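You operate a simulated robot arm through the tools that you are given. There is no shell and no other tool. Be economical: measure what you need, move in short steps, check, and stop when the job is done.

The job below is to be done with a simulated two-armed robot. You get a single attempt, and the scene is never put back.

## Task
Hold the jug with the blue handle on the door end of the mixing table steady with one hand and put the clear bottle from the top of the tile bench in it with the other.

It is judged by the outcome, as a careful person would: the job done as asked, and still so three seconds after it is handed in. It fails if anything else is knocked over, pushed out of place, dropped, spilled or broken.

## Robot
Two 6-joint arms with three-finger grippers on one trunk, on a base that drives. Base frame: it is fixed to the floor where the robot stands at the start and does not move with it; the origin is under the middle of the robot, x ahead of it, y to its left, z up; the surface under the hand at the start is at about z = 0.85. Units: m, rad, N and s.
The left shoulder is at the start at [0.021, 0.17, 1.458], the right one opposite. With the tool pointing down near the work surface each hand reaches from about 0.34 to 0.62 m from the robot's upright axis, wherever it stands, measured 20 degrees to its own side. Places, roughly: jug with the blue handle [-1, 2.5, 1]. Payload 2.2 kg a hand.
Tool frame (each hand has its own): the origin (TCP) lies between the finger pads and is the grasp point; the fingertips stand 0.025 m ahead of it; z points along the fingers, y is the line along which they close. The gripper opens to 0.104 m. The gripper's body begins 0.074 m behind the TCP.
Orientation is that of the tool frame in the base frame, as [roll, pitch, yaw] about the fixed x, y, z axes, in that order (R = Rz(yaw) Ry(pitch) Rx(roll)). With the fingers straight down and closing along the base's y, the tool's x points along the base's -x, its y along +y and its z along -z.

## Interface
- The arms move only by the tool play_rows. It takes "left_deltas", "right_deltas" or both (then of equal length, played together; a hand with none holds still); each is a list of rows, each a list of 7 numbers: the shift along the tool's x, y, z in m, then the turn, a rotation vector about the tool's x, y, z in rad, then the finger opening in m, from 0 to 0.104. In form: [[dx, dy, dz, ax, ay, az, grip], ...]. A call has 1 to 10 rows; each row shifts and turns the commanded pose from where the row before left it, along the tool's axes as they then stand. Rows are played at 5 a second. More than 0.05 m and 0.15 rad between two rows, or a gripper value outside its range, and nothing of the call is played. Where a pose cannot be reached the arm comes as near as it can. A force on the tool above 40 N (or 10 N above the force at the start of the call, whichever is more), or a blocked arm, ends the call early, and 0.2 s more pass. The fingers move at their own pace and stop on an object; they squeeze with about 26 N. The grip force told is the motor's: it shows also when the fingers shut on nothing. Time passes only in rows, and 0.2 s behind the last, so rows that do not move let the fingers close. It gives the time, the measured TCP pose, the force on the tool (base axes), the opening and the grip force at its end, in the units of the frame above (readings bear some noise), with the torque about the TCP (base axes, N m) and any sound that the robot's microphone picked up.
- Cameras (640 x 400 px; columns grow to the right, rows downward): "scene" is now at [0.1586, 0.023, 1.3359]; the picture's right is [0.37, -0.93, 0.00], its down [-0.62, -0.25, -0.75] and it looks along [0.70, 0.28, -0.66] (base axes); focal length 252 px, centre (320, 200). "left" rides on the left gripper at [0.082, -0.003, -0.104] in its tool frame; the picture's right is [0.04, 1.00, 0.00], its down [-0.75, 0.03, -0.66] and it looks along [-0.66, 0.03, 0.75] (tool axes); focal length 256 px, centre (320, 200). "right" rides on the right gripper at [0.082, 0.003, -0.104] in its tool frame; the picture's right is [-0.04, 1.00, 0.00], its down [-0.75, -0.03, -0.66] and it looks along [-0.66, -0.03, 0.75] (tool axes); focal length 256 px, centre (320, 200).
- capture(camera): a new picture of that camera. It takes no simulated time.
- raise_lower(by): slides the trunk up (or, below 0, down) by that many m; the arms and the scene camera ride with it, the base frame stays. It gives what a move gives, with no picture.
- base_move(legs): drives the robot by 1 to 6 legs, each [ahead, left, turn to the left] in m, m and rad, along the robot's own axes; the way and the turn of a leg run together, so that a leg with both is an arc; at most 1.5 m and 3.142 rad a leg. The arms and the cameras ride along, it lands a little off, and it stops where it bumps. It gives what a move gives.
- head_to(pan, tilt): turns the head with the scene camera to pan (to the left, within 1.047 rad either way) and tilt (down, from -0.506 to 1.204), counted from straight ahead of the robot. It gives what a move gives.
- locate(camera, pixels): for up to 12 pixels [column, row] of the newest picture of that camera ("zoom" is the newest enlarged one), the place [x, y, z] in the base frame of the surface seen there, good to about 0.002 m, but the place of the scene camera against the robot may be out by one fixed shift of up to 0.018 m in any direction. It takes no simulated time.
- inspect(camera, box): a new picture of the part [left, top, right, bottom] of that camera's present view, enlarged. It takes no simulated time.
- close_job(): hands the job in; it is judged then, once.

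Go step by step. Measure first, check grasps and placings, and put right what went wrong. The budget is 80 turns and 70 pictures, counting those below and the enlarged ones. Unless the task says otherwise, let go and move clear before handing in, and close with one line.

The tools are called after "Request:" as name(argument=value, ...) on one line, values as JSON. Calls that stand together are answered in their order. play_rows: Moves the arms, as the interface text tells. Its arguments: {"type":"object","properties":{"left_deltas":{"type":"array"},"right_deltas":{"type":"array"}},"required":[]} The other tools are called the same way: raise_lower (by) slides the trunk up or down; base_move (legs) drives the base; head_to (pan, tilt) turns the head that bears the scene camera; capture (camera) takes a picture; locate (camera, pixels) gives the place of the surface under pixels of a picture; inspect (camera, box) takes an enlarged picture of a part of a camera's view; close_job () hands the job in.

At the start:

```text
time_s: 0.0
left_tool_pos: [0.3953, 0.4369, 1.0858]
left_orientation: [3.141, 0.0, 3.141]
left_ft_force: [0.4, -0.1, -0.3]
left_moment: [-0.03, 0.01, -0.01]
left_opening: 0.1038
left_grip_force: 0.0
right_tool_pos: [0.6258, -0.0625, 1.0859]
right_orientation: [3.141, 0.0, 3.141]
right_ft_force: [0.6, -0.2, -0.2]
right_moment: [-0.05, -0.02, 0.01]
right_opening: 0.1039
right_grip_force: 0.0
trunk travel left (down, up): [-0.65, 0.092]
robot x, y, heading: [-0.0026, 0.0015, -0.0]
head pan, tilt: [0.379, 0.724]
```

scene: 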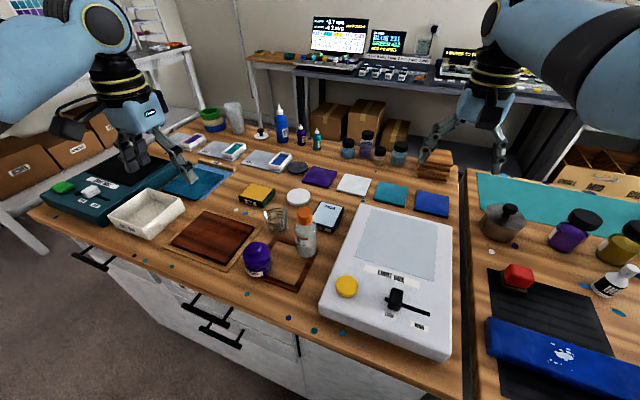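
right: 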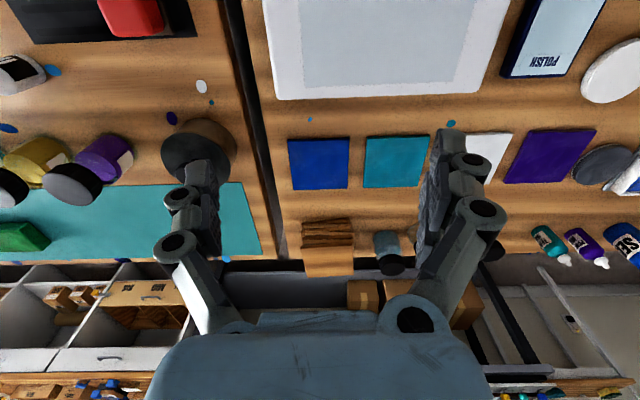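
left: 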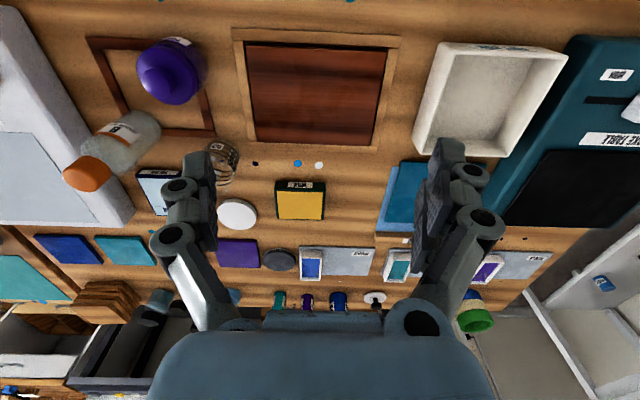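

The scene shows a clear bottle with an orange cap at about (305,232) on the bench in front of me. I'll enlarge it and locate its parts.

Request:
inspect(camera="scene", box=[220, 160, 380, 300])

Request:
locate(camera="scene", pixels=[[304, 212], [305, 225], [306, 240], [306, 254], [296, 240], [315, 240], [258, 258], [277, 218], [328, 215], [330, 265], [290, 270], [300, 289]])

Request:
inspect(camera="left", box=[50, 40, 250, 240])

Request:
locate(camera="left", pixels=[[88, 173], [115, 145], [135, 130], [150, 112], [168, 75], [220, 165], [110, 120], [140, 155]])

```text
2.86 times, centred on (300, 230) of scene
```

zoom: 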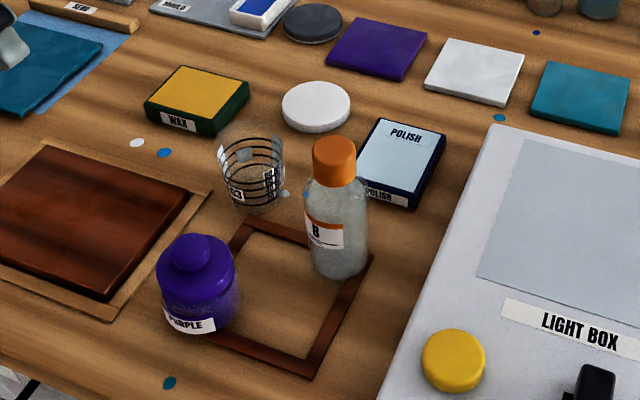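

```text
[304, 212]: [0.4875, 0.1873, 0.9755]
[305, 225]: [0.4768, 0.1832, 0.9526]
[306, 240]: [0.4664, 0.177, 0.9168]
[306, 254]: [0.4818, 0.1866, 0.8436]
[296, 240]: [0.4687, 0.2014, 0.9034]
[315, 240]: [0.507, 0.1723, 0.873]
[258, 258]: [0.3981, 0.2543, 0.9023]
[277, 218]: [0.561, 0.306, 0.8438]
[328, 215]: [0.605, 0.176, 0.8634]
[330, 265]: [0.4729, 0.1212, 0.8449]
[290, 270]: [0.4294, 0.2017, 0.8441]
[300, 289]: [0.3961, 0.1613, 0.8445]
```

```text
2.00 times, centred on (150, 140) of left
```

zoom: 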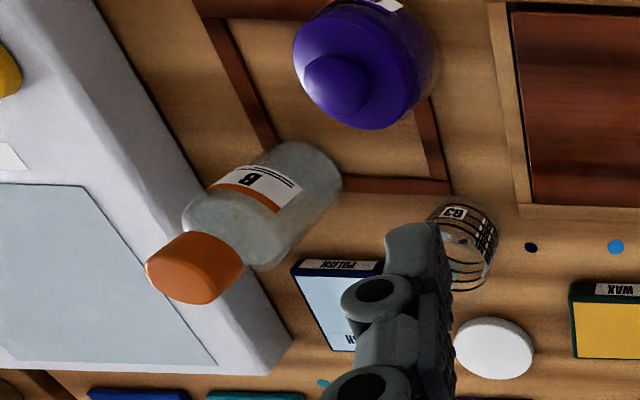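

```text
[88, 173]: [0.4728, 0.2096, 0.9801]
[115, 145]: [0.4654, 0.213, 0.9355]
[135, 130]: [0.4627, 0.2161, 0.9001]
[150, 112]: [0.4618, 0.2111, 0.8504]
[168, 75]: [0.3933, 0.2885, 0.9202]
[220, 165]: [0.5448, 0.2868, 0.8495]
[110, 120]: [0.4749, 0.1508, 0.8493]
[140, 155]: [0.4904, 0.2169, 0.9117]
```

There is a clear bottle "B" here, but I don't yet know that this is the tile bench. I'll look around for signs and other clear bottles.

Request:
head_to(pan=-0.7, tilt=0.5)

Request:
capture(camera="scene")

Request:
head_to(pan=0.2, tilt=0.2)

Request:
capture(camera="scene")

Request:
head_to(pan=1.04, tilt=0.3)

Request:
capture(camera="scene")

```text
time_s: 1.3
left_tool_pos: [0.3953, 0.4359, 1.0849]
left_orientation: [3.14, 0.0, -3.141]
left_ft_force: [-1.1, 1.1, 0.0]
left_moment: [-0.02, 0.04, 0.03]
left_opening: 0.1043
left_grip_force: 0.1
right_tool_pos: [0.6254, -0.0617, 1.0854]
right_orientation: [-3.141, 0.0, -3.14]
right_ft_force: [0.9, 0.0, 0.4]
right_moment: [-0.03, 0.01, 0.0]
right_opening: 0.1041
right_grip_force: 0.0
trunk travel left (down, up): [-0.65, 0.092]
robot x, y, heading: [-0.0019, -0.0008, -0.0]
head pan, tilt: [-0.7, 0.499]
```

```text
64 pictures are left
```

scene: 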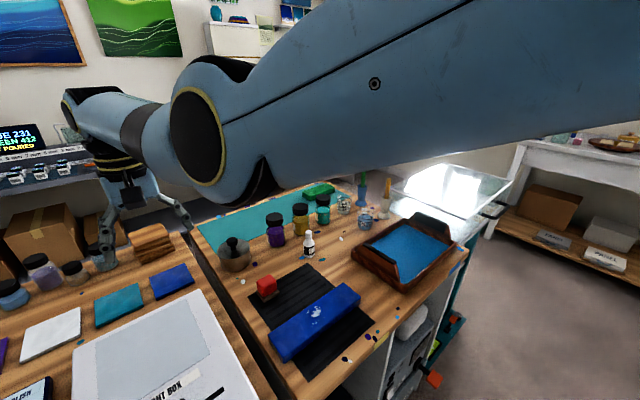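

```text
time_s: 2.5
left_tool_pos: [0.3952, 0.4364, 1.0856]
left_orientation: [3.142, -0.001, -3.142]
left_ft_force: [-0.2, 0.5, -0.1]
left_moment: [-0.02, 0.01, -0.01]
left_opening: 0.1041
left_grip_force: 0.1
right_tool_pos: [0.6268, -0.0622, 1.0854]
right_orientation: [3.141, 0.001, -3.14]
right_ft_force: [0.2, -0.1, -0.1]
right_moment: [0.03, 0.02, -0.04]
right_opening: 0.104
right_grip_force: 0.1
trunk travel left (down, up): [-0.65, 0.092]
robot x, y, heading: [-0.0009, 0.0024, -0.002]
head pan, tilt: [0.201, 0.201]
```

```text
63 pictures are left
```

scene: 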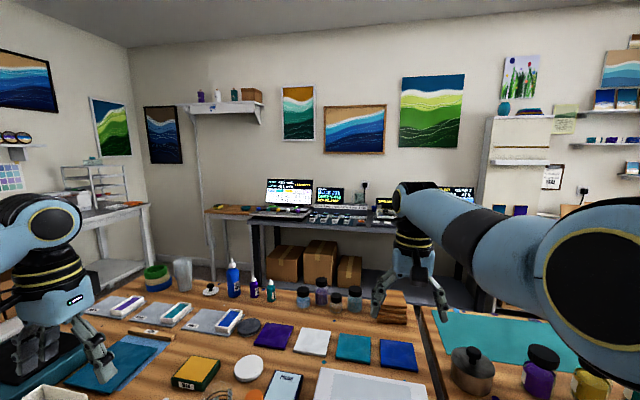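

```text
time_s: 3.7
left_tool_pos: [0.3962, 0.4363, 1.0855]
left_orientation: [-3.141, 0.001, 3.141]
left_ft_force: [0.1, -0.2, 0.4]
left_moment: [-0.04, -0.01, -0.03]
left_opening: 0.104
left_grip_force: 0.0
right_tool_pos: [0.6255, -0.0626, 1.0865]
right_orientation: [-3.141, 0.0, 3.14]
right_ft_force: [-0.6, -0.3, 0.7]
right_moment: [0.01, -0.02, -0.01]
right_opening: 0.1042
right_grip_force: 0.2
trunk travel left (down, up): [-0.65, 0.092]
robot x, y, heading: [-0.0006, -0.0022, 0.002]
head pan, tilt: [1.04, 0.3]
```

```text
62 pictures are left
```

scene: 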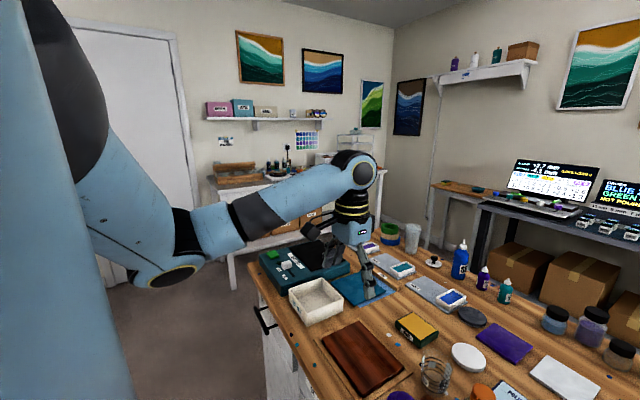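

The bench in front carries coloured tiles, so it is the tile bench, and bottle "B" is its clear bottle. The door is at the far left. I'll bring the left hand closer to the bottle for an accurate measurement.

Request:
play_rows(left_deltas=[[0.0, -0.05, 0, 0, 0, 0, 0.104], [0.0, -0.05, 0, 0, 0, 0, 0.104], [0.0, -0.05, 0, 0, 0, 0, 0.104], [0.0, -0.05, 0, 0, 0, 0, 0.104], [0.0, -0.035, 0, 0, 0, 0, 0.104], [0, 0, 0, 0, 0, 0, 0.104]])

Request:
capture(camera="left")

```text
time_s: 5.1
left_tool_pos: [0.4012, 0.2375, 1.0183]
left_orientation: [-3.141, 0.0, -3.141]
left_ft_force: [-0.5, -1.1, -0.4]
left_moment: [0.04, 0.01, 0.04]
left_opening: 0.1041
left_grip_force: 0.0
left hand out of reach, approached as far as the arm can: row 1, 2, 3, 4
right_tool_pos: [0.6259, -0.0615, 1.0854]
right_orientation: [3.141, -0.001, -3.142]
right_ft_force: [-0.9, 0.0, -0.5]
right_moment: [-0.03, -0.01, 0.02]
right_opening: 0.1043
right_grip_force: 0.1
trunk travel left (down, up): [-0.65, 0.092]
robot x, y, heading: [-0.0001, -0.0009, 0.002]
head pan, tilt: [1.04, 0.3]
```

```text
61 pictures are left
```

left: 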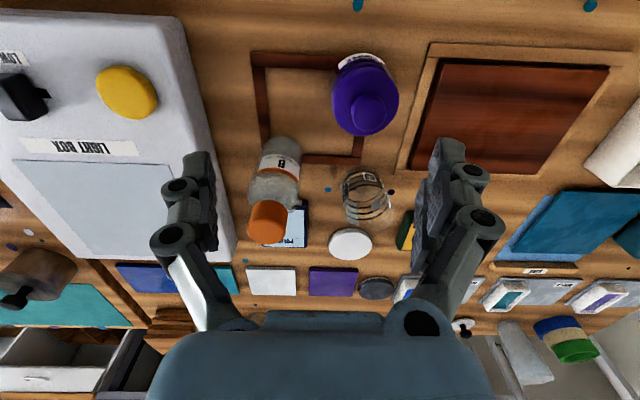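

The hand sank to z 1.018 because it is too close in at that height, but it is still clear of everything. The bottle cap is at (267,222) in the left picture; I'll locate it.

Request:
locate(camera="left", pixels=[[267, 205], [267, 222], [250, 222], [284, 222], [268, 240], [272, 190], [255, 190], [295, 190], [280, 150], [365, 100], [366, 190], [280, 137]])

Request:
inspect(camera="left", box=[200, 100, 360, 260])

```text
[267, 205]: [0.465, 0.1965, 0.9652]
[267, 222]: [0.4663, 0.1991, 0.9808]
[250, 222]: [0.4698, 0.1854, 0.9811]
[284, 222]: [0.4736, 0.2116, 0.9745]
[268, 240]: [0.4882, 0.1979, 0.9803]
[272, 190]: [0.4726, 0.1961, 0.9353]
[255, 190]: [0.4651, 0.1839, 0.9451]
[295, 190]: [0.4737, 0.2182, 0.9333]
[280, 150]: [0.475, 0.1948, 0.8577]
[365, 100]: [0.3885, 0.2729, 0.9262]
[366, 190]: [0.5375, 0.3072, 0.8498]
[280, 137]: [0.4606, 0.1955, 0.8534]
```

```text
2.50 times, centred on (280, 180) of left
```

zoom: 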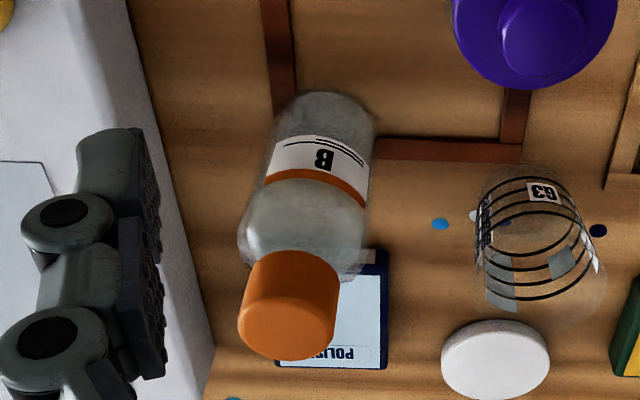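

The cap centre is near (0.480, 0.198) with its top at z 0.981. I'll find the cap's lower edge in the zoom and raise the trunk for better reach.

Request:
locate(camera="zoom", pixels=[[295, 254], [294, 247], [252, 262], [337, 282], [240, 318], [335, 340], [288, 358], [250, 235], [362, 265], [300, 225], [318, 120], [288, 305]])

Request:
raise_lower(by=0.09)

```text
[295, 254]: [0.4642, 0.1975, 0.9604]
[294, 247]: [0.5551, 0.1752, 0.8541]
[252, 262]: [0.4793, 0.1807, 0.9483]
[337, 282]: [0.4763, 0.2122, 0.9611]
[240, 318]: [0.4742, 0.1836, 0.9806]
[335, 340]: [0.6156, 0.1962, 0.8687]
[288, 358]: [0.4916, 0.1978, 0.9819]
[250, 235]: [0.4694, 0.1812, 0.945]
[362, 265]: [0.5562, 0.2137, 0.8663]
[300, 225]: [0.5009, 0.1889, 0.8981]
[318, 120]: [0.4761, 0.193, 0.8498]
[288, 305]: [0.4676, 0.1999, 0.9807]
```

```text
time_s: 6.3
left_tool_pos: [0.4016, 0.238, 1.109]
left_orientation: [3.141, 0.007, 3.139]
left_ft_force: [-0.2, -0.5, 0.3]
left_moment: [0.0, -0.03, 0.03]
left_opening: 0.1041
left_grip_force: 0.0
right_tool_pos: [0.6257, -0.0629, 1.1756]
right_orientation: [3.141, -0.002, 3.141]
right_ft_force: [-0.6, -0.6, -0.5]
right_moment: [-0.01, -0.01, 0.02]
right_opening: 0.1038
right_grip_force: 0.0
trunk travel left (down, up): [-0.74, 0.002]
robot x, y, heading: [0.0001, -0.0002, 0.001]
head pan, tilt: [1.04, 0.3]
```

The cap spans z≈0.957–0.981 with its centre at (0.478, 0.198). I'll move above it.

Request:
play_rows(left_deltas=[[-0.03, -0.015, 0, 0, 0, 0, 0.104], [-0.03, -0.015, 0, 0, 0, 0, 0.104], [-0.0164, -0.01, 0, 0, 0, 0, 0.104], [0, 0, 0, 0, 0, 0, 0.104]])

Request:
capture(camera="left")

```text
time_s: 7.3
left_tool_pos: [0.4757, 0.1967, 1.1101]
left_orientation: [3.14, 0.006, 3.142]
left_ft_force: [-0.8, 0.1, 0.4]
left_moment: [0.0, 0.01, 0.01]
left_opening: 0.1041
left_grip_force: 0.0
right_tool_pos: [0.6256, -0.0621, 1.1758]
right_orientation: [-3.14, 0.0, 3.141]
right_ft_force: [0.6, -0.3, 0.7]
right_moment: [0.0, -0.04, 0.02]
right_opening: 0.104
right_grip_force: 0.0
trunk travel left (down, up): [-0.74, 0.002]
robot x, y, heading: [-0.002, -0.0027, 0.0]
head pan, tilt: [1.04, 0.3]
```

```text
59 pictures are left
```

left: 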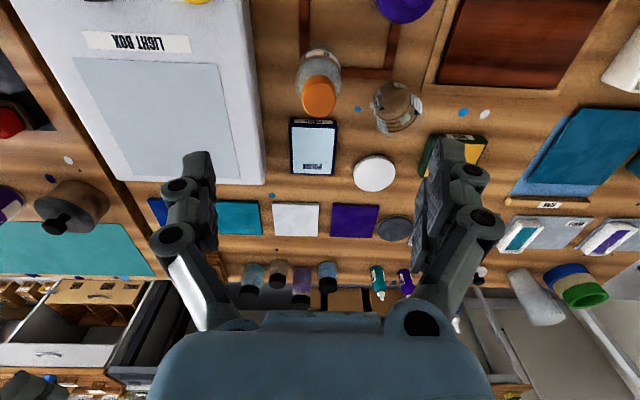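

The cap is centred between the fingers at column 320. I'll descend 0.135 m to a TCP z of about 0.975.

Request:
play_rows(left_deltas=[[-0.002, 0.001, 0.04, 0, 0, 0, 0.104], [0, 0, 0.04, 0, 0, 0, 0.104], [0, 0, 0.035, 0, 0, 0, 0.08], [0, 0, 0.02, 0, 0, 0, 0.08], [0, 0, 0, 0, 0, 0, 0.08]])

Request:
capture(camera="left")

```text
time_s: 8.5
left_tool_pos: [0.4787, 0.1992, 0.9734]
left_orientation: [3.142, 0.005, -3.141]
left_ft_force: [-0.6, -0.2, -0.9]
left_moment: [0.01, -0.01, 0.01]
left_opening: 0.08
left_grip_force: 0.0
right_tool_pos: [0.6252, -0.0624, 1.1766]
right_orientation: [-3.141, 0.0, -3.141]
right_ft_force: [-0.1, -0.3, 0.4]
right_moment: [-0.03, -0.01, 0.01]
right_opening: 0.1039
right_grip_force: 0.1
trunk travel left (down, up): [-0.74, 0.002]
robot x, y, heading: [0.0014, 0.0019, -0.005]
head pan, tilt: [1.04, 0.3]
```

```text
58 pictures are left
```

left: 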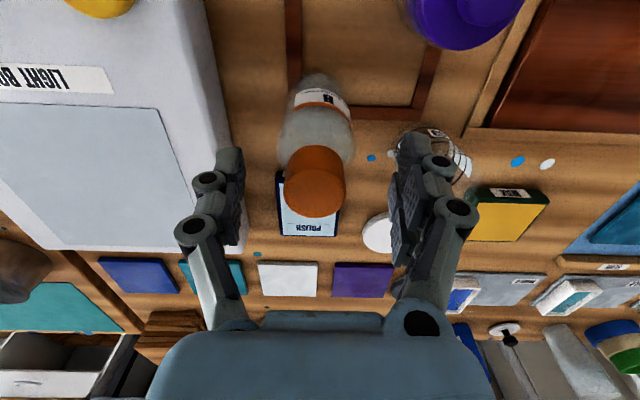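

The cap is between the pads at (315,185). I'll close.

Request:
play_rows(left_deltas=[[0, 0, 0, 0, 0, 0, 0.05], [0, 0, 0, 0, 0, 0, 0.03], [0, 0, 0, 0, 0, 0, 0.0], [0, 0, 0, 0, 0, 0, 0.0], [0, 0, 0, 0, 0, 0, 0.0]])

Request:
capture(camera="left")

```text
time_s: 9.7
left_tool_pos: [0.4793, 0.1979, 0.9733]
left_orientation: [-3.141, 0.007, 3.141]
left_ft_force: [-0.4, -3.4, 7.4]
left_moment: [-0.24, -0.1, -0.02]
left_opening: 0.031
left_grip_force: 26.6
right_tool_pos: [0.6254, -0.0639, 1.1764]
right_orientation: [3.141, -0.001, 3.141]
right_ft_force: [0.3, 0.5, 0.0]
right_moment: [0.01, -0.02, 0.02]
right_opening: 0.104
right_grip_force: 0.0
trunk travel left (down, up): [-0.74, 0.002]
robot x, y, heading: [-0.0011, -0.0009, -0.003]
head pan, tilt: [1.04, 0.3]
```

```text
57 pictures are left
```

left: 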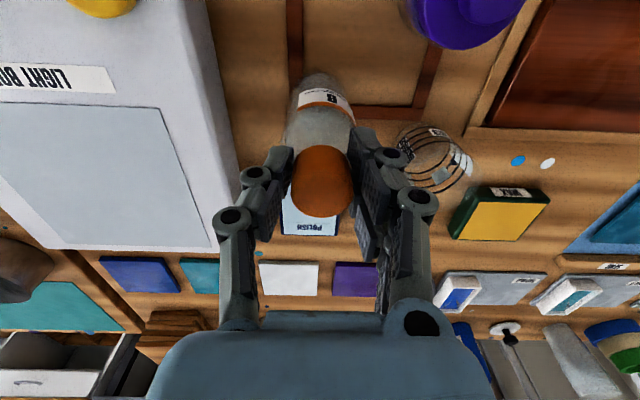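

Gripped at 0.031 m, 26.6 N, on the cap. I'll lift straight up and check.

Request:
play_rows(left_deltas=[[0, 0, -0.02, 0, 0, 0, 0.0], [0, 0, -0.03, 0, 0, 0, 0.0], [0, 0, -0.04, 0, 0, 0, 0.0], [0, 0, -0.04, 0, 0, 0, 0.0], [0, 0, -0.03, 0, 0, 0, 0.0], [0, 0, 0, 0, 0, 0, 0.0]])

Request:
capture(camera="left")

Request:
head_to(pan=0.3, tilt=0.7)

Request:
capture(camera="scene")

```text
time_s: 11.1
left_tool_pos: [0.4796, 0.1985, 1.133]
left_orientation: [3.14, 0.005, 3.141]
left_ft_force: [-0.7, 1.0, -2.3]
left_moment: [0.01, -0.02, 0.01]
left_opening: 0.0302
left_grip_force: 26.4
right_tool_pos: [0.6261, -0.0623, 1.1753]
right_orientation: [3.141, 0.0, 3.141]
right_ft_force: [-0.3, 0.3, 0.2]
right_moment: [-0.02, -0.04, 0.0]
right_opening: 0.1043
right_grip_force: 0.0
trunk travel left (down, up): [-0.74, 0.002]
robot x, y, heading: [-0.0014, 0.0018, -0.001]
head pan, tilt: [1.04, 0.3]
```

```text
56 pictures are left
```

left: 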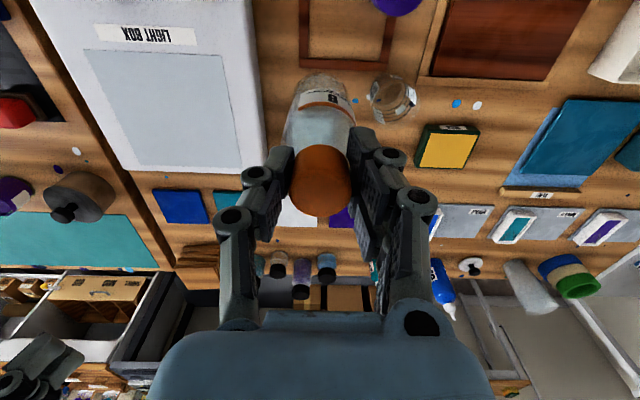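

```text
time_s: 12.2
left_tool_pos: [0.4793, 0.1992, 1.1323]
left_orientation: [-3.141, 0.004, -3.142]
left_ft_force: [0.5, 0.4, -2.5]
left_moment: [0.0, 0.0, 0.02]
left_opening: 0.0305
left_grip_force: 25.8
right_tool_pos: [0.6252, -0.0624, 1.1769]
right_orientation: [3.141, -0.001, -3.141]
right_ft_force: [0.0, 0.2, 0.0]
right_moment: [0.01, 0.03, -0.01]
right_opening: 0.1041
right_grip_force: 0.1
trunk travel left (down, up): [-0.74, 0.002]
robot x, y, heading: [0.0026, 0.0019, 0.002]
head pan, tilt: [0.3, 0.7]
```

```text
55 pictures are left
```

scene: 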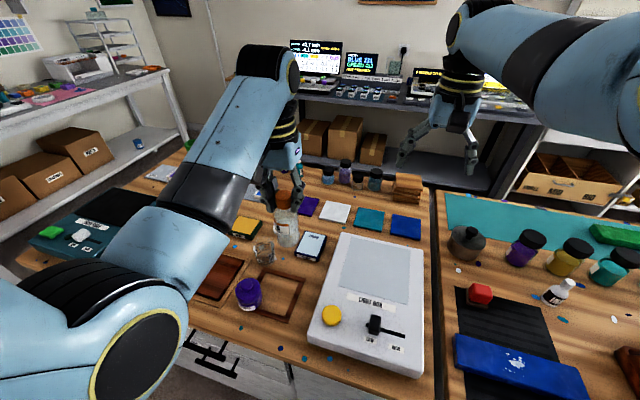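

The bottle is held clear and weighs about 2.5 N. I'll back off from the bench a little, then look left toward the jug.

Request:
base_move(legs=[[-0.4, 0, 0]])

Request:
head_to(pan=1.04, tilt=0.4)

Request:
capture(camera="scene")

```text
time_s: 14.7
left_tool_pos: [0.0766, 0.1999, 1.1324]
left_orientation: [-3.141, 0.006, -3.137]
left_ft_force: [-0.4, 0.0, -2.8]
left_moment: [-0.01, 0.0, 0.0]
left_opening: 0.03
left_grip_force: 25.8
right_tool_pos: [0.224, -0.0592, 1.1747]
right_orientation: [-3.141, -0.001, -3.137]
right_ft_force: [-0.2, -0.9, -0.4]
right_moment: [-0.05, 0.0, 0.01]
right_opening: 0.1038
right_grip_force: 0.1
trunk travel left (down, up): [-0.74, 0.002]
robot x, y, heading: [-0.4017, -0.0033, 0.007]
head pan, tilt: [0.3, 0.7]
```

```text
time_s: 15.8
left_tool_pos: [0.0761, 0.2004, 1.1333]
left_orientation: [-3.14, 0.005, -3.136]
left_ft_force: [0.3, -0.7, -2.3]
left_moment: [-0.04, 0.02, 0.02]
left_opening: 0.0299
left_grip_force: 26.1
right_tool_pos: [0.2229, -0.0605, 1.1755]
right_orientation: [3.141, -0.001, -3.135]
right_ft_force: [-0.2, 0.7, -0.7]
right_moment: [0.01, -0.02, -0.03]
right_opening: 0.104
right_grip_force: 0.1
trunk travel left (down, up): [-0.74, 0.002]
robot x, y, heading: [-0.4038, -0.0008, 0.003]
head pan, tilt: [1.04, 0.4]
```

```text
54 pictures are left
```

scene: 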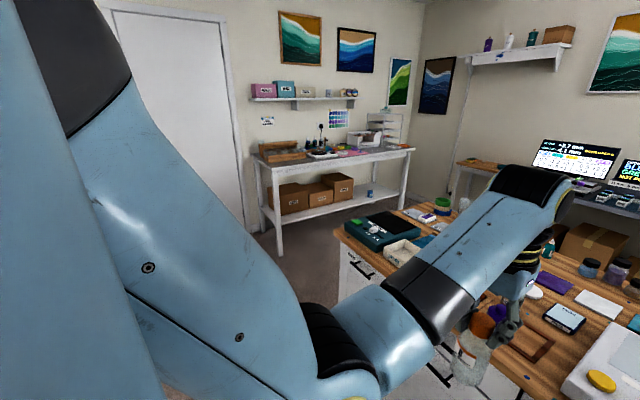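

The way left is over clear floor. I'll turn left in place and look toward the mixing table.

Request:
base_move(legs=[[-0.1, 0, 1.5]])

Request:
head_to(pan=0.5, tilt=0.4)

Request:
capture(camera="scene")

```text
time_s: 19.9
left_tool_pos: [-0.633, 0.4294, 1.134]
left_orientation: [3.14, 0.007, -1.637]
left_ft_force: [0.6, 0.5, -2.9]
left_moment: [0.02, -0.02, -0.01]
left_opening: 0.0301
left_grip_force: 25.7
right_tool_pos: [-0.3637, 0.5585, 1.1758]
right_orientation: [3.141, -0.002, -1.636]
right_ft_force: [-0.7, -0.6, -0.2]
right_moment: [0.0, 0.02, 0.0]
right_opening: 0.1039
right_grip_force: 0.1
trunk travel left (down, up): [-0.74, 0.002]
robot x, y, heading: [-0.4711, -0.0621, 1.505]
head pan, tilt: [1.04, 0.4]
```

```text
time_s: 20.8
left_tool_pos: [-0.6344, 0.4311, 1.1335]
left_orientation: [-3.142, 0.004, -1.638]
left_ft_force: [0.2, -0.1, -3.4]
left_moment: [0.0, -0.01, 0.0]
left_opening: 0.0299
left_grip_force: 25.9
right_tool_pos: [-0.363, 0.5588, 1.1757]
right_orientation: [3.142, -0.001, -1.637]
right_ft_force: [0.3, 0.1, 0.6]
right_moment: [-0.03, -0.02, 0.01]
right_opening: 0.104
right_grip_force: 0.0
trunk travel left (down, up): [-0.74, 0.002]
robot x, y, heading: [-0.4669, -0.0653, 1.503]
head pan, tilt: [0.499, 0.4]
```

```text
53 pictures are left
```

scene: 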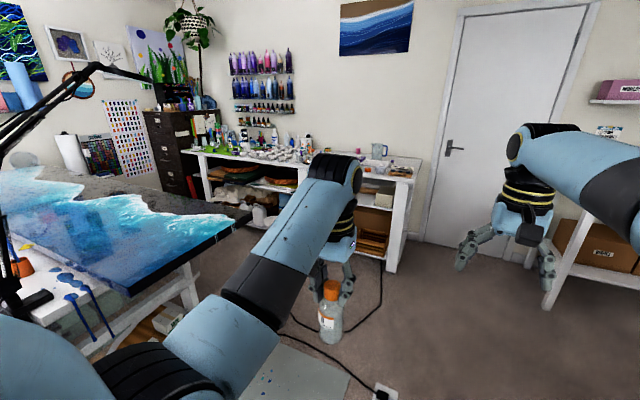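

The mixing table stands against the far wall, and its door end holds a jug at (380,150). I'll zoom in.

Request:
inspect(camera="scene", box=[290, 120, 430, 210])

Request:
locate(camera="scene", pixels=[[380, 148], [379, 157], [387, 148], [415, 175], [385, 270], [360, 178], [300, 163], [385, 390], [410, 165], [246, 218], [505, 255]])

```text
4.44 times, centred on (360, 165) of scene
```

zoom: 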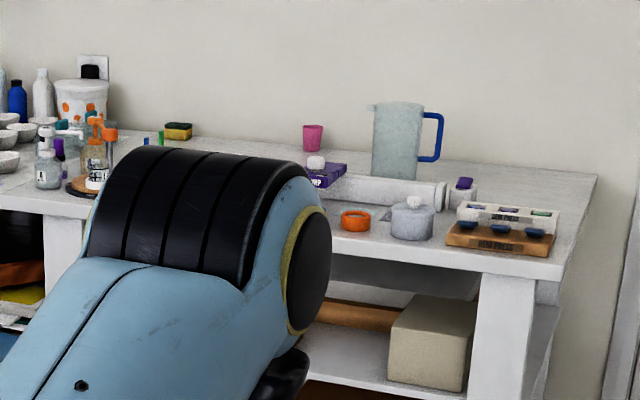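

```text
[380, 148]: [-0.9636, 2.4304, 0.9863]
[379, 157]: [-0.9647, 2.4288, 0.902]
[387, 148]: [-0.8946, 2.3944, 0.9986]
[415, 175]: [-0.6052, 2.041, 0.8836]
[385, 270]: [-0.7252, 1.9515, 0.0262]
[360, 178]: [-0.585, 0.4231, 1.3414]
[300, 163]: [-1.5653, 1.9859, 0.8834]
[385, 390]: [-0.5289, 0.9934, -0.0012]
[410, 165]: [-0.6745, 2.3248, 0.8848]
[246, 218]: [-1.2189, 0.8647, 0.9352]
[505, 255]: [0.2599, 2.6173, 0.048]
```

The jug stands at about (-0.97, 2.45) at the back of the table, its handle toward the table end. A cable and plug lie on the floor at (385,390). I'll look at the floor and the way right of it.

Request:
head_to(pan=0.0, tilt=0.75)

Request:
capture(camera="scene")

Request:
head_to(pan=-0.3, tilt=0.3)

Request:
capture(camera="scene")

```text
time_s: 21.8
left_tool_pos: [-0.6336, 0.4292, 1.1326]
left_orientation: [3.14, 0.005, -1.639]
left_ft_force: [0.3, 0.0, -3.3]
left_moment: [0.0, 0.03, -0.03]
left_opening: 0.0301
left_grip_force: 26.0
right_tool_pos: [-0.3648, 0.558, 1.1761]
right_orientation: [3.141, 0.0, -1.637]
right_ft_force: [-0.7, -0.9, 0.0]
right_moment: [-0.01, 0.01, 0.01]
right_opening: 0.104
right_grip_force: 0.1
trunk travel left (down, up): [-0.74, 0.002]
robot x, y, heading: [-0.4682, -0.0596, 1.501]
head pan, tilt: [0.0, 0.75]
```

```text
51 pictures are left
```

scene: 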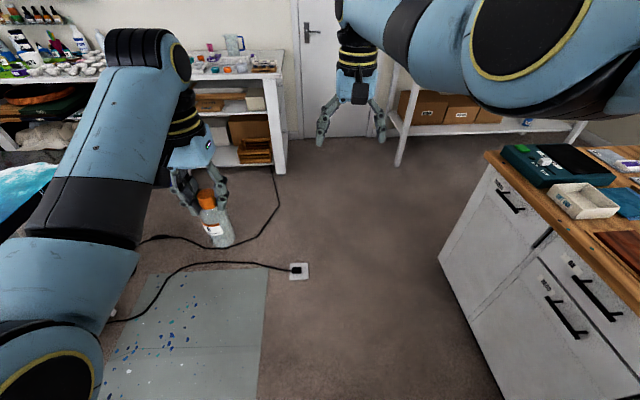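

```text
time_s: 22.7
left_tool_pos: [-0.6345, 0.4293, 1.133]
left_orientation: [-3.141, 0.005, -1.638]
left_ft_force: [-0.4, 0.2, -3.5]
left_moment: [0.01, 0.01, 0.03]
left_opening: 0.0298
left_grip_force: 26.7
right_tool_pos: [-0.3626, 0.5591, 1.1758]
right_orientation: [-3.142, 0.001, -1.637]
right_ft_force: [-0.1, 0.3, 0.1]
right_moment: [-0.01, 0.02, 0.03]
right_opening: 0.1041
right_grip_force: 0.0
trunk travel left (down, up): [-0.74, 0.002]
robot x, y, heading: [-0.4674, -0.0619, 1.501]
head pan, tilt: [-0.3, 0.3]
```

```text
50 pictures are left
```

scene: 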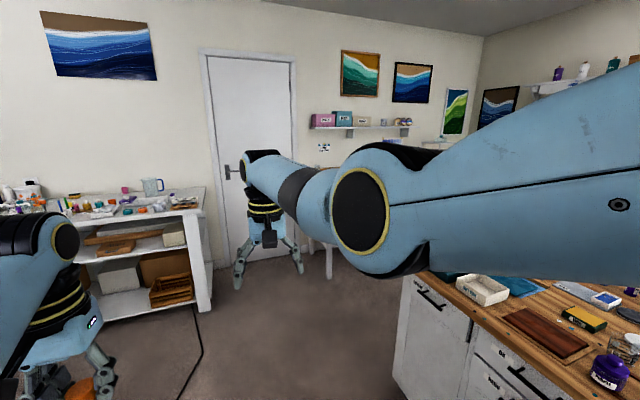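

The floor outlet and two cables lie left of centre, with clear floor to the right. I'll measure the cable, bench corner and table corner.

Request:
locate(camera="scene", pixels=[[195, 315], [203, 350], [182, 392], [400, 300], [394, 372], [210, 310], [206, 205], [188, 188], [152, 186], [161, 186], [330, 275], [407, 280]])

Request:
inspect(camera="scene", box=[100, 160, 220, 235])

```text
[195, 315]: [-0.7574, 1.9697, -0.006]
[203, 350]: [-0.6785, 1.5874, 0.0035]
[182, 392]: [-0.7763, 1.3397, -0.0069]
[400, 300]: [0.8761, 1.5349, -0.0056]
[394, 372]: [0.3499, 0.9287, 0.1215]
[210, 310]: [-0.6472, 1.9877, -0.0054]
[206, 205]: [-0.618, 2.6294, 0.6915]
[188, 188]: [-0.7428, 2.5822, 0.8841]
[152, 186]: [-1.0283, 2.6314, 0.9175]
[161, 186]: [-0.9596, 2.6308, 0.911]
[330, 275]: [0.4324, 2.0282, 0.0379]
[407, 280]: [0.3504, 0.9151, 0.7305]
```

```text
5.33 times, centred on (160, 198) of scene
```

zoom: 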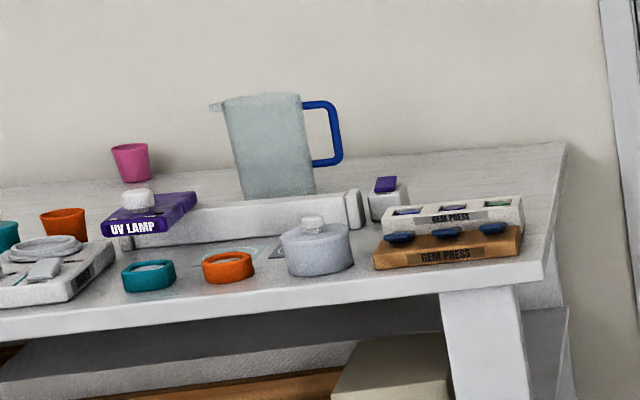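

Request:
locate(camera="zoom", pixels=[[265, 110], [270, 150], [275, 185], [230, 110], [300, 110], [305, 190], [320, 105], [338, 130], [322, 162], [282, 245], [543, 268], [565, 150]])

```text
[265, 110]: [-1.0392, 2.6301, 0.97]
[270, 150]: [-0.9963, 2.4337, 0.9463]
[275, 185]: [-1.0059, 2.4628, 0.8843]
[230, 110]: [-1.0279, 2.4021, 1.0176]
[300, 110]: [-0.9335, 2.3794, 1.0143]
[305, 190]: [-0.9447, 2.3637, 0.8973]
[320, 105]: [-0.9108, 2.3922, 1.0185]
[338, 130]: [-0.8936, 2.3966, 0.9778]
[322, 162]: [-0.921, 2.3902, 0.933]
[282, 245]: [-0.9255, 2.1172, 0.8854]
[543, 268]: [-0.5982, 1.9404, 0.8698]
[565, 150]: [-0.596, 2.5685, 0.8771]
```

The jug's centre is roughly (-0.975, 2.40), its rim is at about 1.03, and its blue handle points to +x. The table's end is at x≈-0.597 with the wall at y≈2.63, so the table's door end is the side to approach from. I'll drive via the clear floor, passing right of the outlet, and turn to face -x.

Request:
base_move(legs=[[0.75, -0.16, 0], [0.73, -0.15, 0], [0, 0, 1.62]])

Request:
head_to(pan=-0.75, tilt=0.45)

Request:
capture(camera="scene")

```text
time_s: 34.4
left_tool_pos: [-0.5343, 1.2411, 1.1335]
left_orientation: [3.14, 0.005, -0.069]
left_ft_force: [0.1, 0.7, -2.9]
left_moment: [0.02, -0.01, -0.02]
left_opening: 0.03
left_grip_force: 26.3
right_tool_pos: [-0.6615, 1.511, 1.1751]
right_orientation: [-3.141, -0.001, -0.068]
right_ft_force: [0.3, 1.4, 0.4]
right_moment: [0.02, -0.01, -0.02]
right_opening: 0.1037
right_grip_force: 0.2
trunk travel left (down, up): [-0.74, 0.002]
robot x, y, heading: [-0.0461, 1.4064, 3.077]
head pan, tilt: [-0.3, 0.3]
```

```text
time_s: 35.3
left_tool_pos: [-0.5345, 1.241, 1.1322]
left_orientation: [-3.141, 0.004, -0.068]
left_ft_force: [0.1, -0.2, -2.6]
left_moment: [0.01, -0.03, 0.02]
left_opening: 0.0297
left_grip_force: 25.9
right_tool_pos: [-0.662, 1.5103, 1.1753]
right_orientation: [-3.14, 0.0, -0.068]
right_ft_force: [-0.5, -0.2, 0.3]
right_moment: [0.05, -0.03, -0.01]
right_opening: 0.104
right_grip_force: 0.1
trunk travel left (down, up): [-0.74, 0.002]
robot x, y, heading: [-0.0385, 1.4073, 3.075]
head pan, tilt: [-0.75, 0.45]
```

```text
48 pictures are left
```

scene: 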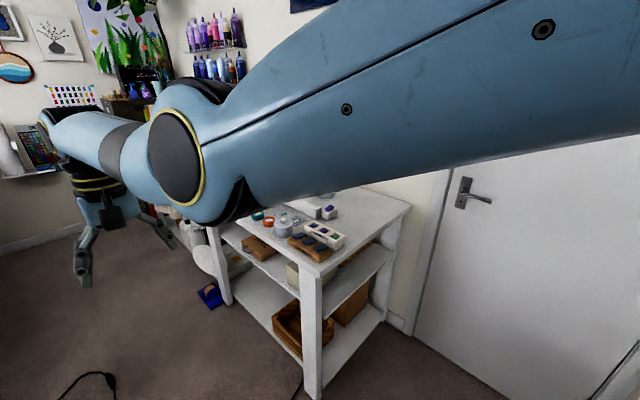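

The open floor at the table's end is visible and the wall at right carries the door. I'll look down to learn how large my own base is.

Request:
head_to(pan=0.0, tilt=1.2)

Request:
capture(camera="scene")

```text
time_s: 36.4
left_tool_pos: [-0.5343, 1.2404, 1.1326]
left_orientation: [-3.141, 0.005, -0.07]
left_ft_force: [0.2, -0.7, -2.8]
left_moment: [-0.01, 0.0, -0.02]
left_opening: 0.03
left_grip_force: 26.1
right_tool_pos: [-0.6614, 1.511, 1.1763]
right_orientation: [-3.14, 0.0, -0.068]
right_ft_force: [1.1, 0.2, -0.3]
right_moment: [0.02, 0.01, 0.03]
right_opening: 0.1044
right_grip_force: 0.0
trunk travel left (down, up): [-0.74, 0.002]
robot x, y, heading: [-0.0425, 1.4073, 3.073]
head pan, tilt: [0.0, 1.201]
```

```text
47 pictures are left
```

scene: 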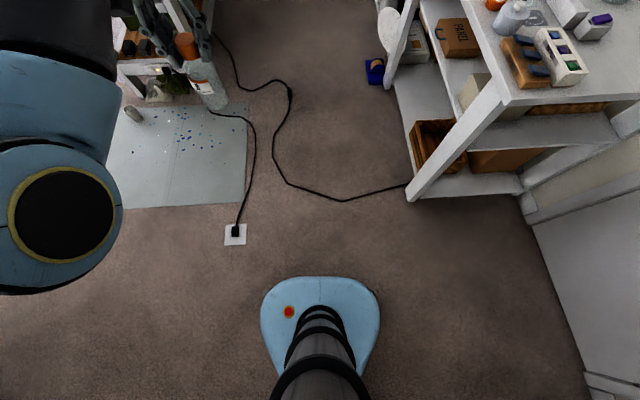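

Request:
locate(camera="scene", pixels=[[320, 278], [264, 300], [378, 300], [262, 335], [380, 330], [410, 195], [405, 183], [500, 105], [585, 80], [560, 50], [525, 190], [593, 400]])

```text
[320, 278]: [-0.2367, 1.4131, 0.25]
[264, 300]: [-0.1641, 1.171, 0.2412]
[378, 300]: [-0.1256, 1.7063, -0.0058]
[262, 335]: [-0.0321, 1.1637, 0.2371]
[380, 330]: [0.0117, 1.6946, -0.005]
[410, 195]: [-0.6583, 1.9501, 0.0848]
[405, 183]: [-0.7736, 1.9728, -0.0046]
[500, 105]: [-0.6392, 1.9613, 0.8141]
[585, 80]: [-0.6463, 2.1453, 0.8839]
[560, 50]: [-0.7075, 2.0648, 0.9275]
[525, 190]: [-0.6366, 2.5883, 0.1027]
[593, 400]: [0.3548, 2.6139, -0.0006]
```

My base reaches 0.195 m ahead and 0.24 m to each side, so I can stand near (-0.34, 2.28) facing the jug. I'll lower the trunk here in the open and test whether the left hand reaches about 0.63 m ahead.

Request:
raise_lower(by=-0.2)

Request:
play_rows(left_deltas=[[-0.025, 0, -0.035, 0, 0, 0, 0], [-0.025, 0, -0.035, 0, 0, 0, 0], [-0.025, 0, -0.035, 0, 0, 0, 0], [-0.025, 0, -0.035, 0, 0, 0, 0], [-0.01, 0, -0.035, 0, 0, 0, 0], [0, 0, -0.035, 0, 0, 0, 0], [0, 0, 0, 0, 0, 0, 0]], right_deltas=[[0, -0.04, -0.03, 0, 0, 0, 0.104], [0, -0.04, -0.03, 0, 0, 0, 0.104], [0, -0.04, -0.03, 0, 0, 0, 0.104], [0, -0.03, -0.03, 0, 0, 0, 0.104], [0, 0, -0.03, 0, 0, 0, 0.104], [0, 0, -0.02, 0, 0, 0, 0.104], [0, 0, 0, 0, 0, 0, 0.104]])

```text
time_s: 38.5
left_tool_pos: [-0.5335, 1.2409, 0.9327]
left_orientation: [3.141, 0.005, -0.068]
left_ft_force: [0.4, 0.2, -2.6]
left_moment: [0.01, 0.02, -0.01]
left_opening: 0.0302
left_grip_force: 25.4
right_tool_pos: [-0.661, 1.5102, 0.9764]
right_orientation: [-3.141, -0.001, -0.07]
right_ft_force: [0.3, 0.0, -0.8]
right_moment: [0.04, 0.02, 0.0]
right_opening: 0.1041
right_grip_force: 0.1
trunk travel left (down, up): [-0.54, 0.202]
robot x, y, heading: [-0.0389, 1.4056, 3.074]
head pan, tilt: [0.0, 1.201]
```

```text
time_s: 40.1
left_tool_pos: [-0.6898, 1.2562, 1.1037]
left_orientation: [3.141, 0.005, -0.068]
left_ft_force: [1.0, 0.5, -3.0]
left_moment: [0.03, -0.01, 0.0]
left_opening: 0.0302
left_grip_force: 26.0
left hand out of reach, approached as far as the arm can: row 1, 2, 3, 5, 6
right_tool_pos: [-0.676, 1.6585, 1.1361]
right_orientation: [3.14, -0.002, -0.067]
right_ft_force: [-0.5, -0.2, -0.1]
right_moment: [0.03, 0.02, 0.04]
right_opening: 0.1041
right_grip_force: 0.1
right hand out of reach, approached as far as the arm can: row 4, 5, 6
trunk travel left (down, up): [-0.54, 0.202]
robot x, y, heading: [-0.0402, 1.4069, 3.073]
head pan, tilt: [0.0, 1.201]
```

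The left hand is now 0.64 m ahead. I'll test bringing it to the centreline, further out and higher.

Request:
play_rows(left_deltas=[[-0.01, -0.035, -0.01, 0, 0, 0, 0], [-0.01, -0.035, -0.01, 0, 0, 0, 0], [-0.01, -0.035, -0.01, 0, 0, 0, 0], [0, -0.035, -0.01, 0, 0, 0, 0], [0, -0.03, -0.01, 0, 0, 0, 0], [0, 0, -0.02, 0, 0, 0, 0], [0, 0, 0, 0, 0, 0, 0]])

```text
time_s: 41.8
left_tool_pos: [-0.6936, 1.4199, 1.1735]
left_orientation: [3.14, 0.005, -0.07]
left_ft_force: [0.1, 0.1, -2.8]
left_moment: [0.04, 0.01, 0.01]
left_opening: 0.0297
left_grip_force: 26.3
left hand out of reach, approached as far as the arm can: row 4, 5
right_tool_pos: [-0.6762, 1.662, 1.1358]
right_orientation: [-3.141, -0.003, -0.068]
right_ft_force: [-1.3, -0.7, -0.4]
right_moment: [-0.04, 0.01, 0.01]
right_opening: 0.104
right_grip_force: 0.1
trunk travel left (down, up): [-0.54, 0.202]
robot x, y, heading: [-0.0381, 1.4089, 3.07]
head pan, tilt: [0.0, 1.201]
```

The left hand reaches 0.655 m ahead at z 1.17, which is enough. I'll tuck the right hand in, then strafe along to the table end, keeping well back from the jug, and look.

Request:
play_rows(right_deltas=[[0, 0.03, 0, 0, 0, 0, 0.104], [0, 0.03, 0, 0, 0, 0, 0.104], [0, 0, 0, 0, 0, 0, 0.104]])

Request:
base_move(legs=[[0.06, -0.8, 0]])

Request:
head_to(pan=-0.1, tilt=0.6)

Request:
capture(camera="scene")

Request:
capture(camera="right")

```text
time_s: 42.5
left_tool_pos: [-0.6943, 1.42, 1.1745]
left_orientation: [3.14, 0.005, -0.069]
left_ft_force: [-0.1, 0.4, -2.4]
left_moment: [0.0, 0.01, 0.02]
left_opening: 0.0302
left_grip_force: 26.4
right_tool_pos: [-0.6796, 1.6008, 1.1353]
right_orientation: [-3.141, 0.0, -0.068]
right_ft_force: [-0.1, -0.2, 0.1]
right_moment: [0.03, 0.01, -0.04]
right_opening: 0.1038
right_grip_force: 0.0
trunk travel left (down, up): [-0.54, 0.202]
robot x, y, heading: [-0.0396, 1.4083, 3.071]
head pan, tilt: [0.0, 1.201]
```

```text
time_s: 46.8
left_tool_pos: [-0.7044, 2.2066, 1.1743]
left_orientation: [3.139, 0.005, -0.06]
left_ft_force: [0.0, 0.6, -4.0]
left_moment: [-0.03, -0.05, -0.01]
left_opening: 0.0297
left_grip_force: 26.2
right_tool_pos: [-0.692, 2.3896, 1.1334]
right_orientation: [-3.141, -0.002, -0.06]
right_ft_force: [-0.1, 0.2, 0.4]
right_moment: [-0.03, 0.01, 0.02]
right_opening: 0.1041
right_grip_force: 0.0
trunk travel left (down, up): [-0.54, 0.202]
robot x, y, heading: [-0.0494, 2.2, 3.073]
head pan, tilt: [0.0, 1.201]
```

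```text
time_s: 47.8
left_tool_pos: [-0.7034, 2.2062, 1.1747]
left_orientation: [3.138, 0.005, -0.059]
left_ft_force: [-0.2, -0.5, -2.0]
left_moment: [0.03, 0.02, -0.01]
left_opening: 0.0299
left_grip_force: 26.4
right_tool_pos: [-0.6925, 2.3887, 1.1348]
right_orientation: [-3.141, -0.002, -0.059]
right_ft_force: [0.3, 0.5, -0.2]
right_moment: [0.02, -0.01, 0.01]
right_opening: 0.1038
right_grip_force: 0.0
trunk travel left (down, up): [-0.54, 0.202]
robot x, y, heading: [-0.0499, 2.1984, 3.078]
head pan, tilt: [-0.099, 0.6]
```

```text
46 pictures are left
```

scene: 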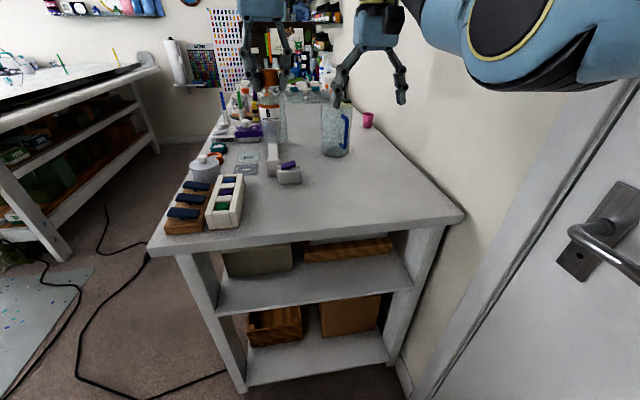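

```text
45 pictures are left
```

right: 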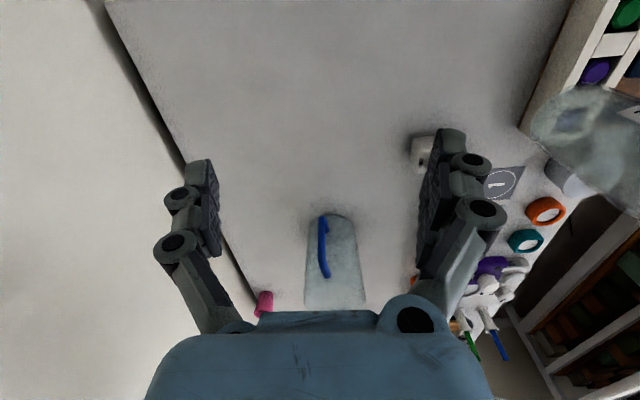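

The right camera shows the blue handle at (323,245) pointing at me, and the way over the table is clear. I'll measure it.

Request:
locate(camera="right", pixels=[[323, 218], [322, 232], [322, 248], [324, 262], [327, 275], [335, 225], [308, 260], [360, 255], [312, 225], [352, 222], [365, 295], [305, 295]])

Request:
inspect(camera="right", box=[270, 190, 400, 320])

Request:
inspect(camera="scene", box=[230, 60, 400, 190])

```text
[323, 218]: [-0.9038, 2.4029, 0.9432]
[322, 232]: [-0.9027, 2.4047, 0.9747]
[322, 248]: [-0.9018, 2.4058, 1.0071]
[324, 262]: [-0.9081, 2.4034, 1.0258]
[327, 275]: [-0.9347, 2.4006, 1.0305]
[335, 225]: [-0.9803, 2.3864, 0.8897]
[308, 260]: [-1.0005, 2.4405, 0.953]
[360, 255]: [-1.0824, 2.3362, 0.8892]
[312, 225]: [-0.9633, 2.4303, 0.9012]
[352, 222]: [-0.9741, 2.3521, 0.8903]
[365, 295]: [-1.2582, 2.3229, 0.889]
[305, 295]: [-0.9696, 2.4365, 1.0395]
```

```text
3.08 times, centred on (335, 255) of right
```

zoom: 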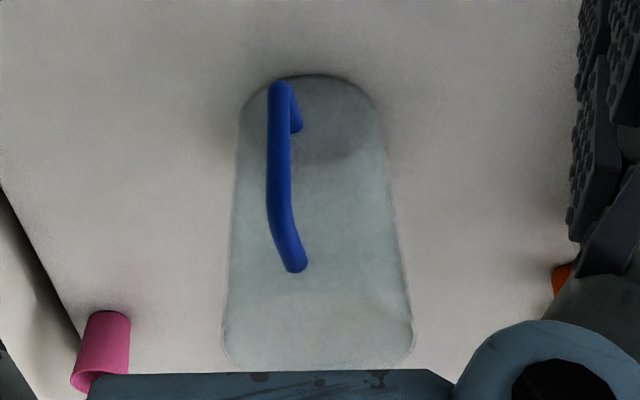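

```text
3.08 times, centred on (315, 125) of scene
```

zoom: 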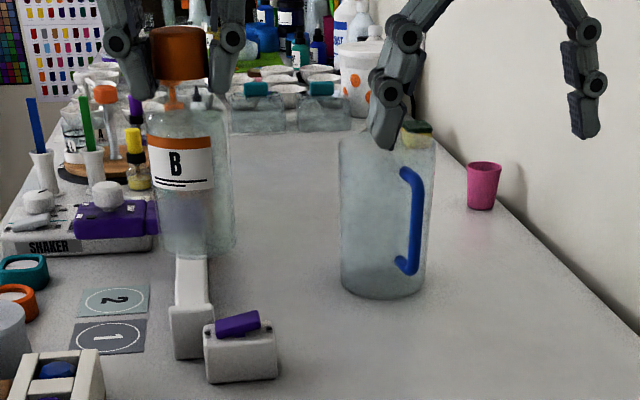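

The handle's grip bar is at x≈-0.9025, y≈2.405, z 0.94–1.03, and the jug's centre is near (-0.984, 2.394). Before turning toward the wall I'll check my right arm's clearance.

Request:
locate(camera="scene", pixels=[[520, 60], [590, 85], [620, 60], [540, 150], [440, 60], [336, 130], [348, 130], [370, 118], [260, 105], [275, 130]])

Request:
head_to(pan=-0.9, tilt=0.3)

Request:
capture(camera="scene")

```text
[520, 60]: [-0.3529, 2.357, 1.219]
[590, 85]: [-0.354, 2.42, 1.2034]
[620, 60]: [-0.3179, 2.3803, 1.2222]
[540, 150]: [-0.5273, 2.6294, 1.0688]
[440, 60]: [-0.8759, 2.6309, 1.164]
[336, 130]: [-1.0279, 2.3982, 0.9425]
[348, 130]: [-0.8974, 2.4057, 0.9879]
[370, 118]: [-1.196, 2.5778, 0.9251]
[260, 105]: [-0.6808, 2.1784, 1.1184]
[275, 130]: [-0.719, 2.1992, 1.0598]
```

```text
time_s: 48.9
left_tool_pos: [-0.7031, 2.2066, 1.1737]
left_orientation: [3.138, 0.005, -0.06]
left_ft_force: [-0.8, 0.0, -4.1]
left_moment: [0.0, -0.02, -0.04]
left_opening: 0.03
left_grip_force: 26.0
right_tool_pos: [-0.6919, 2.3878, 1.1348]
right_orientation: [-3.141, -0.002, -0.061]
right_ft_force: [-0.2, -0.2, 0.9]
right_moment: [0.01, 0.03, -0.01]
right_opening: 0.1041
right_grip_force: 0.1
trunk travel left (down, up): [-0.54, 0.202]
robot x, y, heading: [-0.0505, 2.2027, 3.082]
head pan, tilt: [-0.901, 0.3]
```

```text
42 pictures are left
```

scene: 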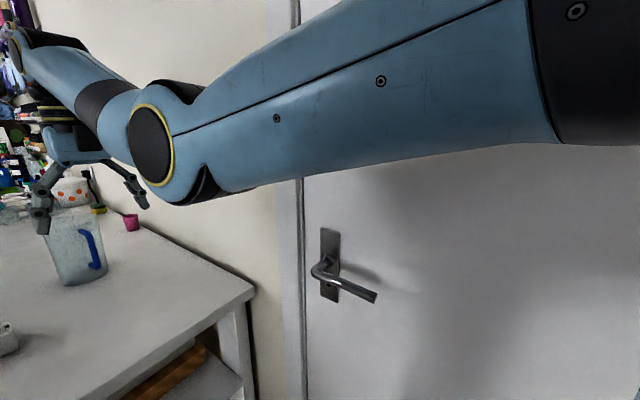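

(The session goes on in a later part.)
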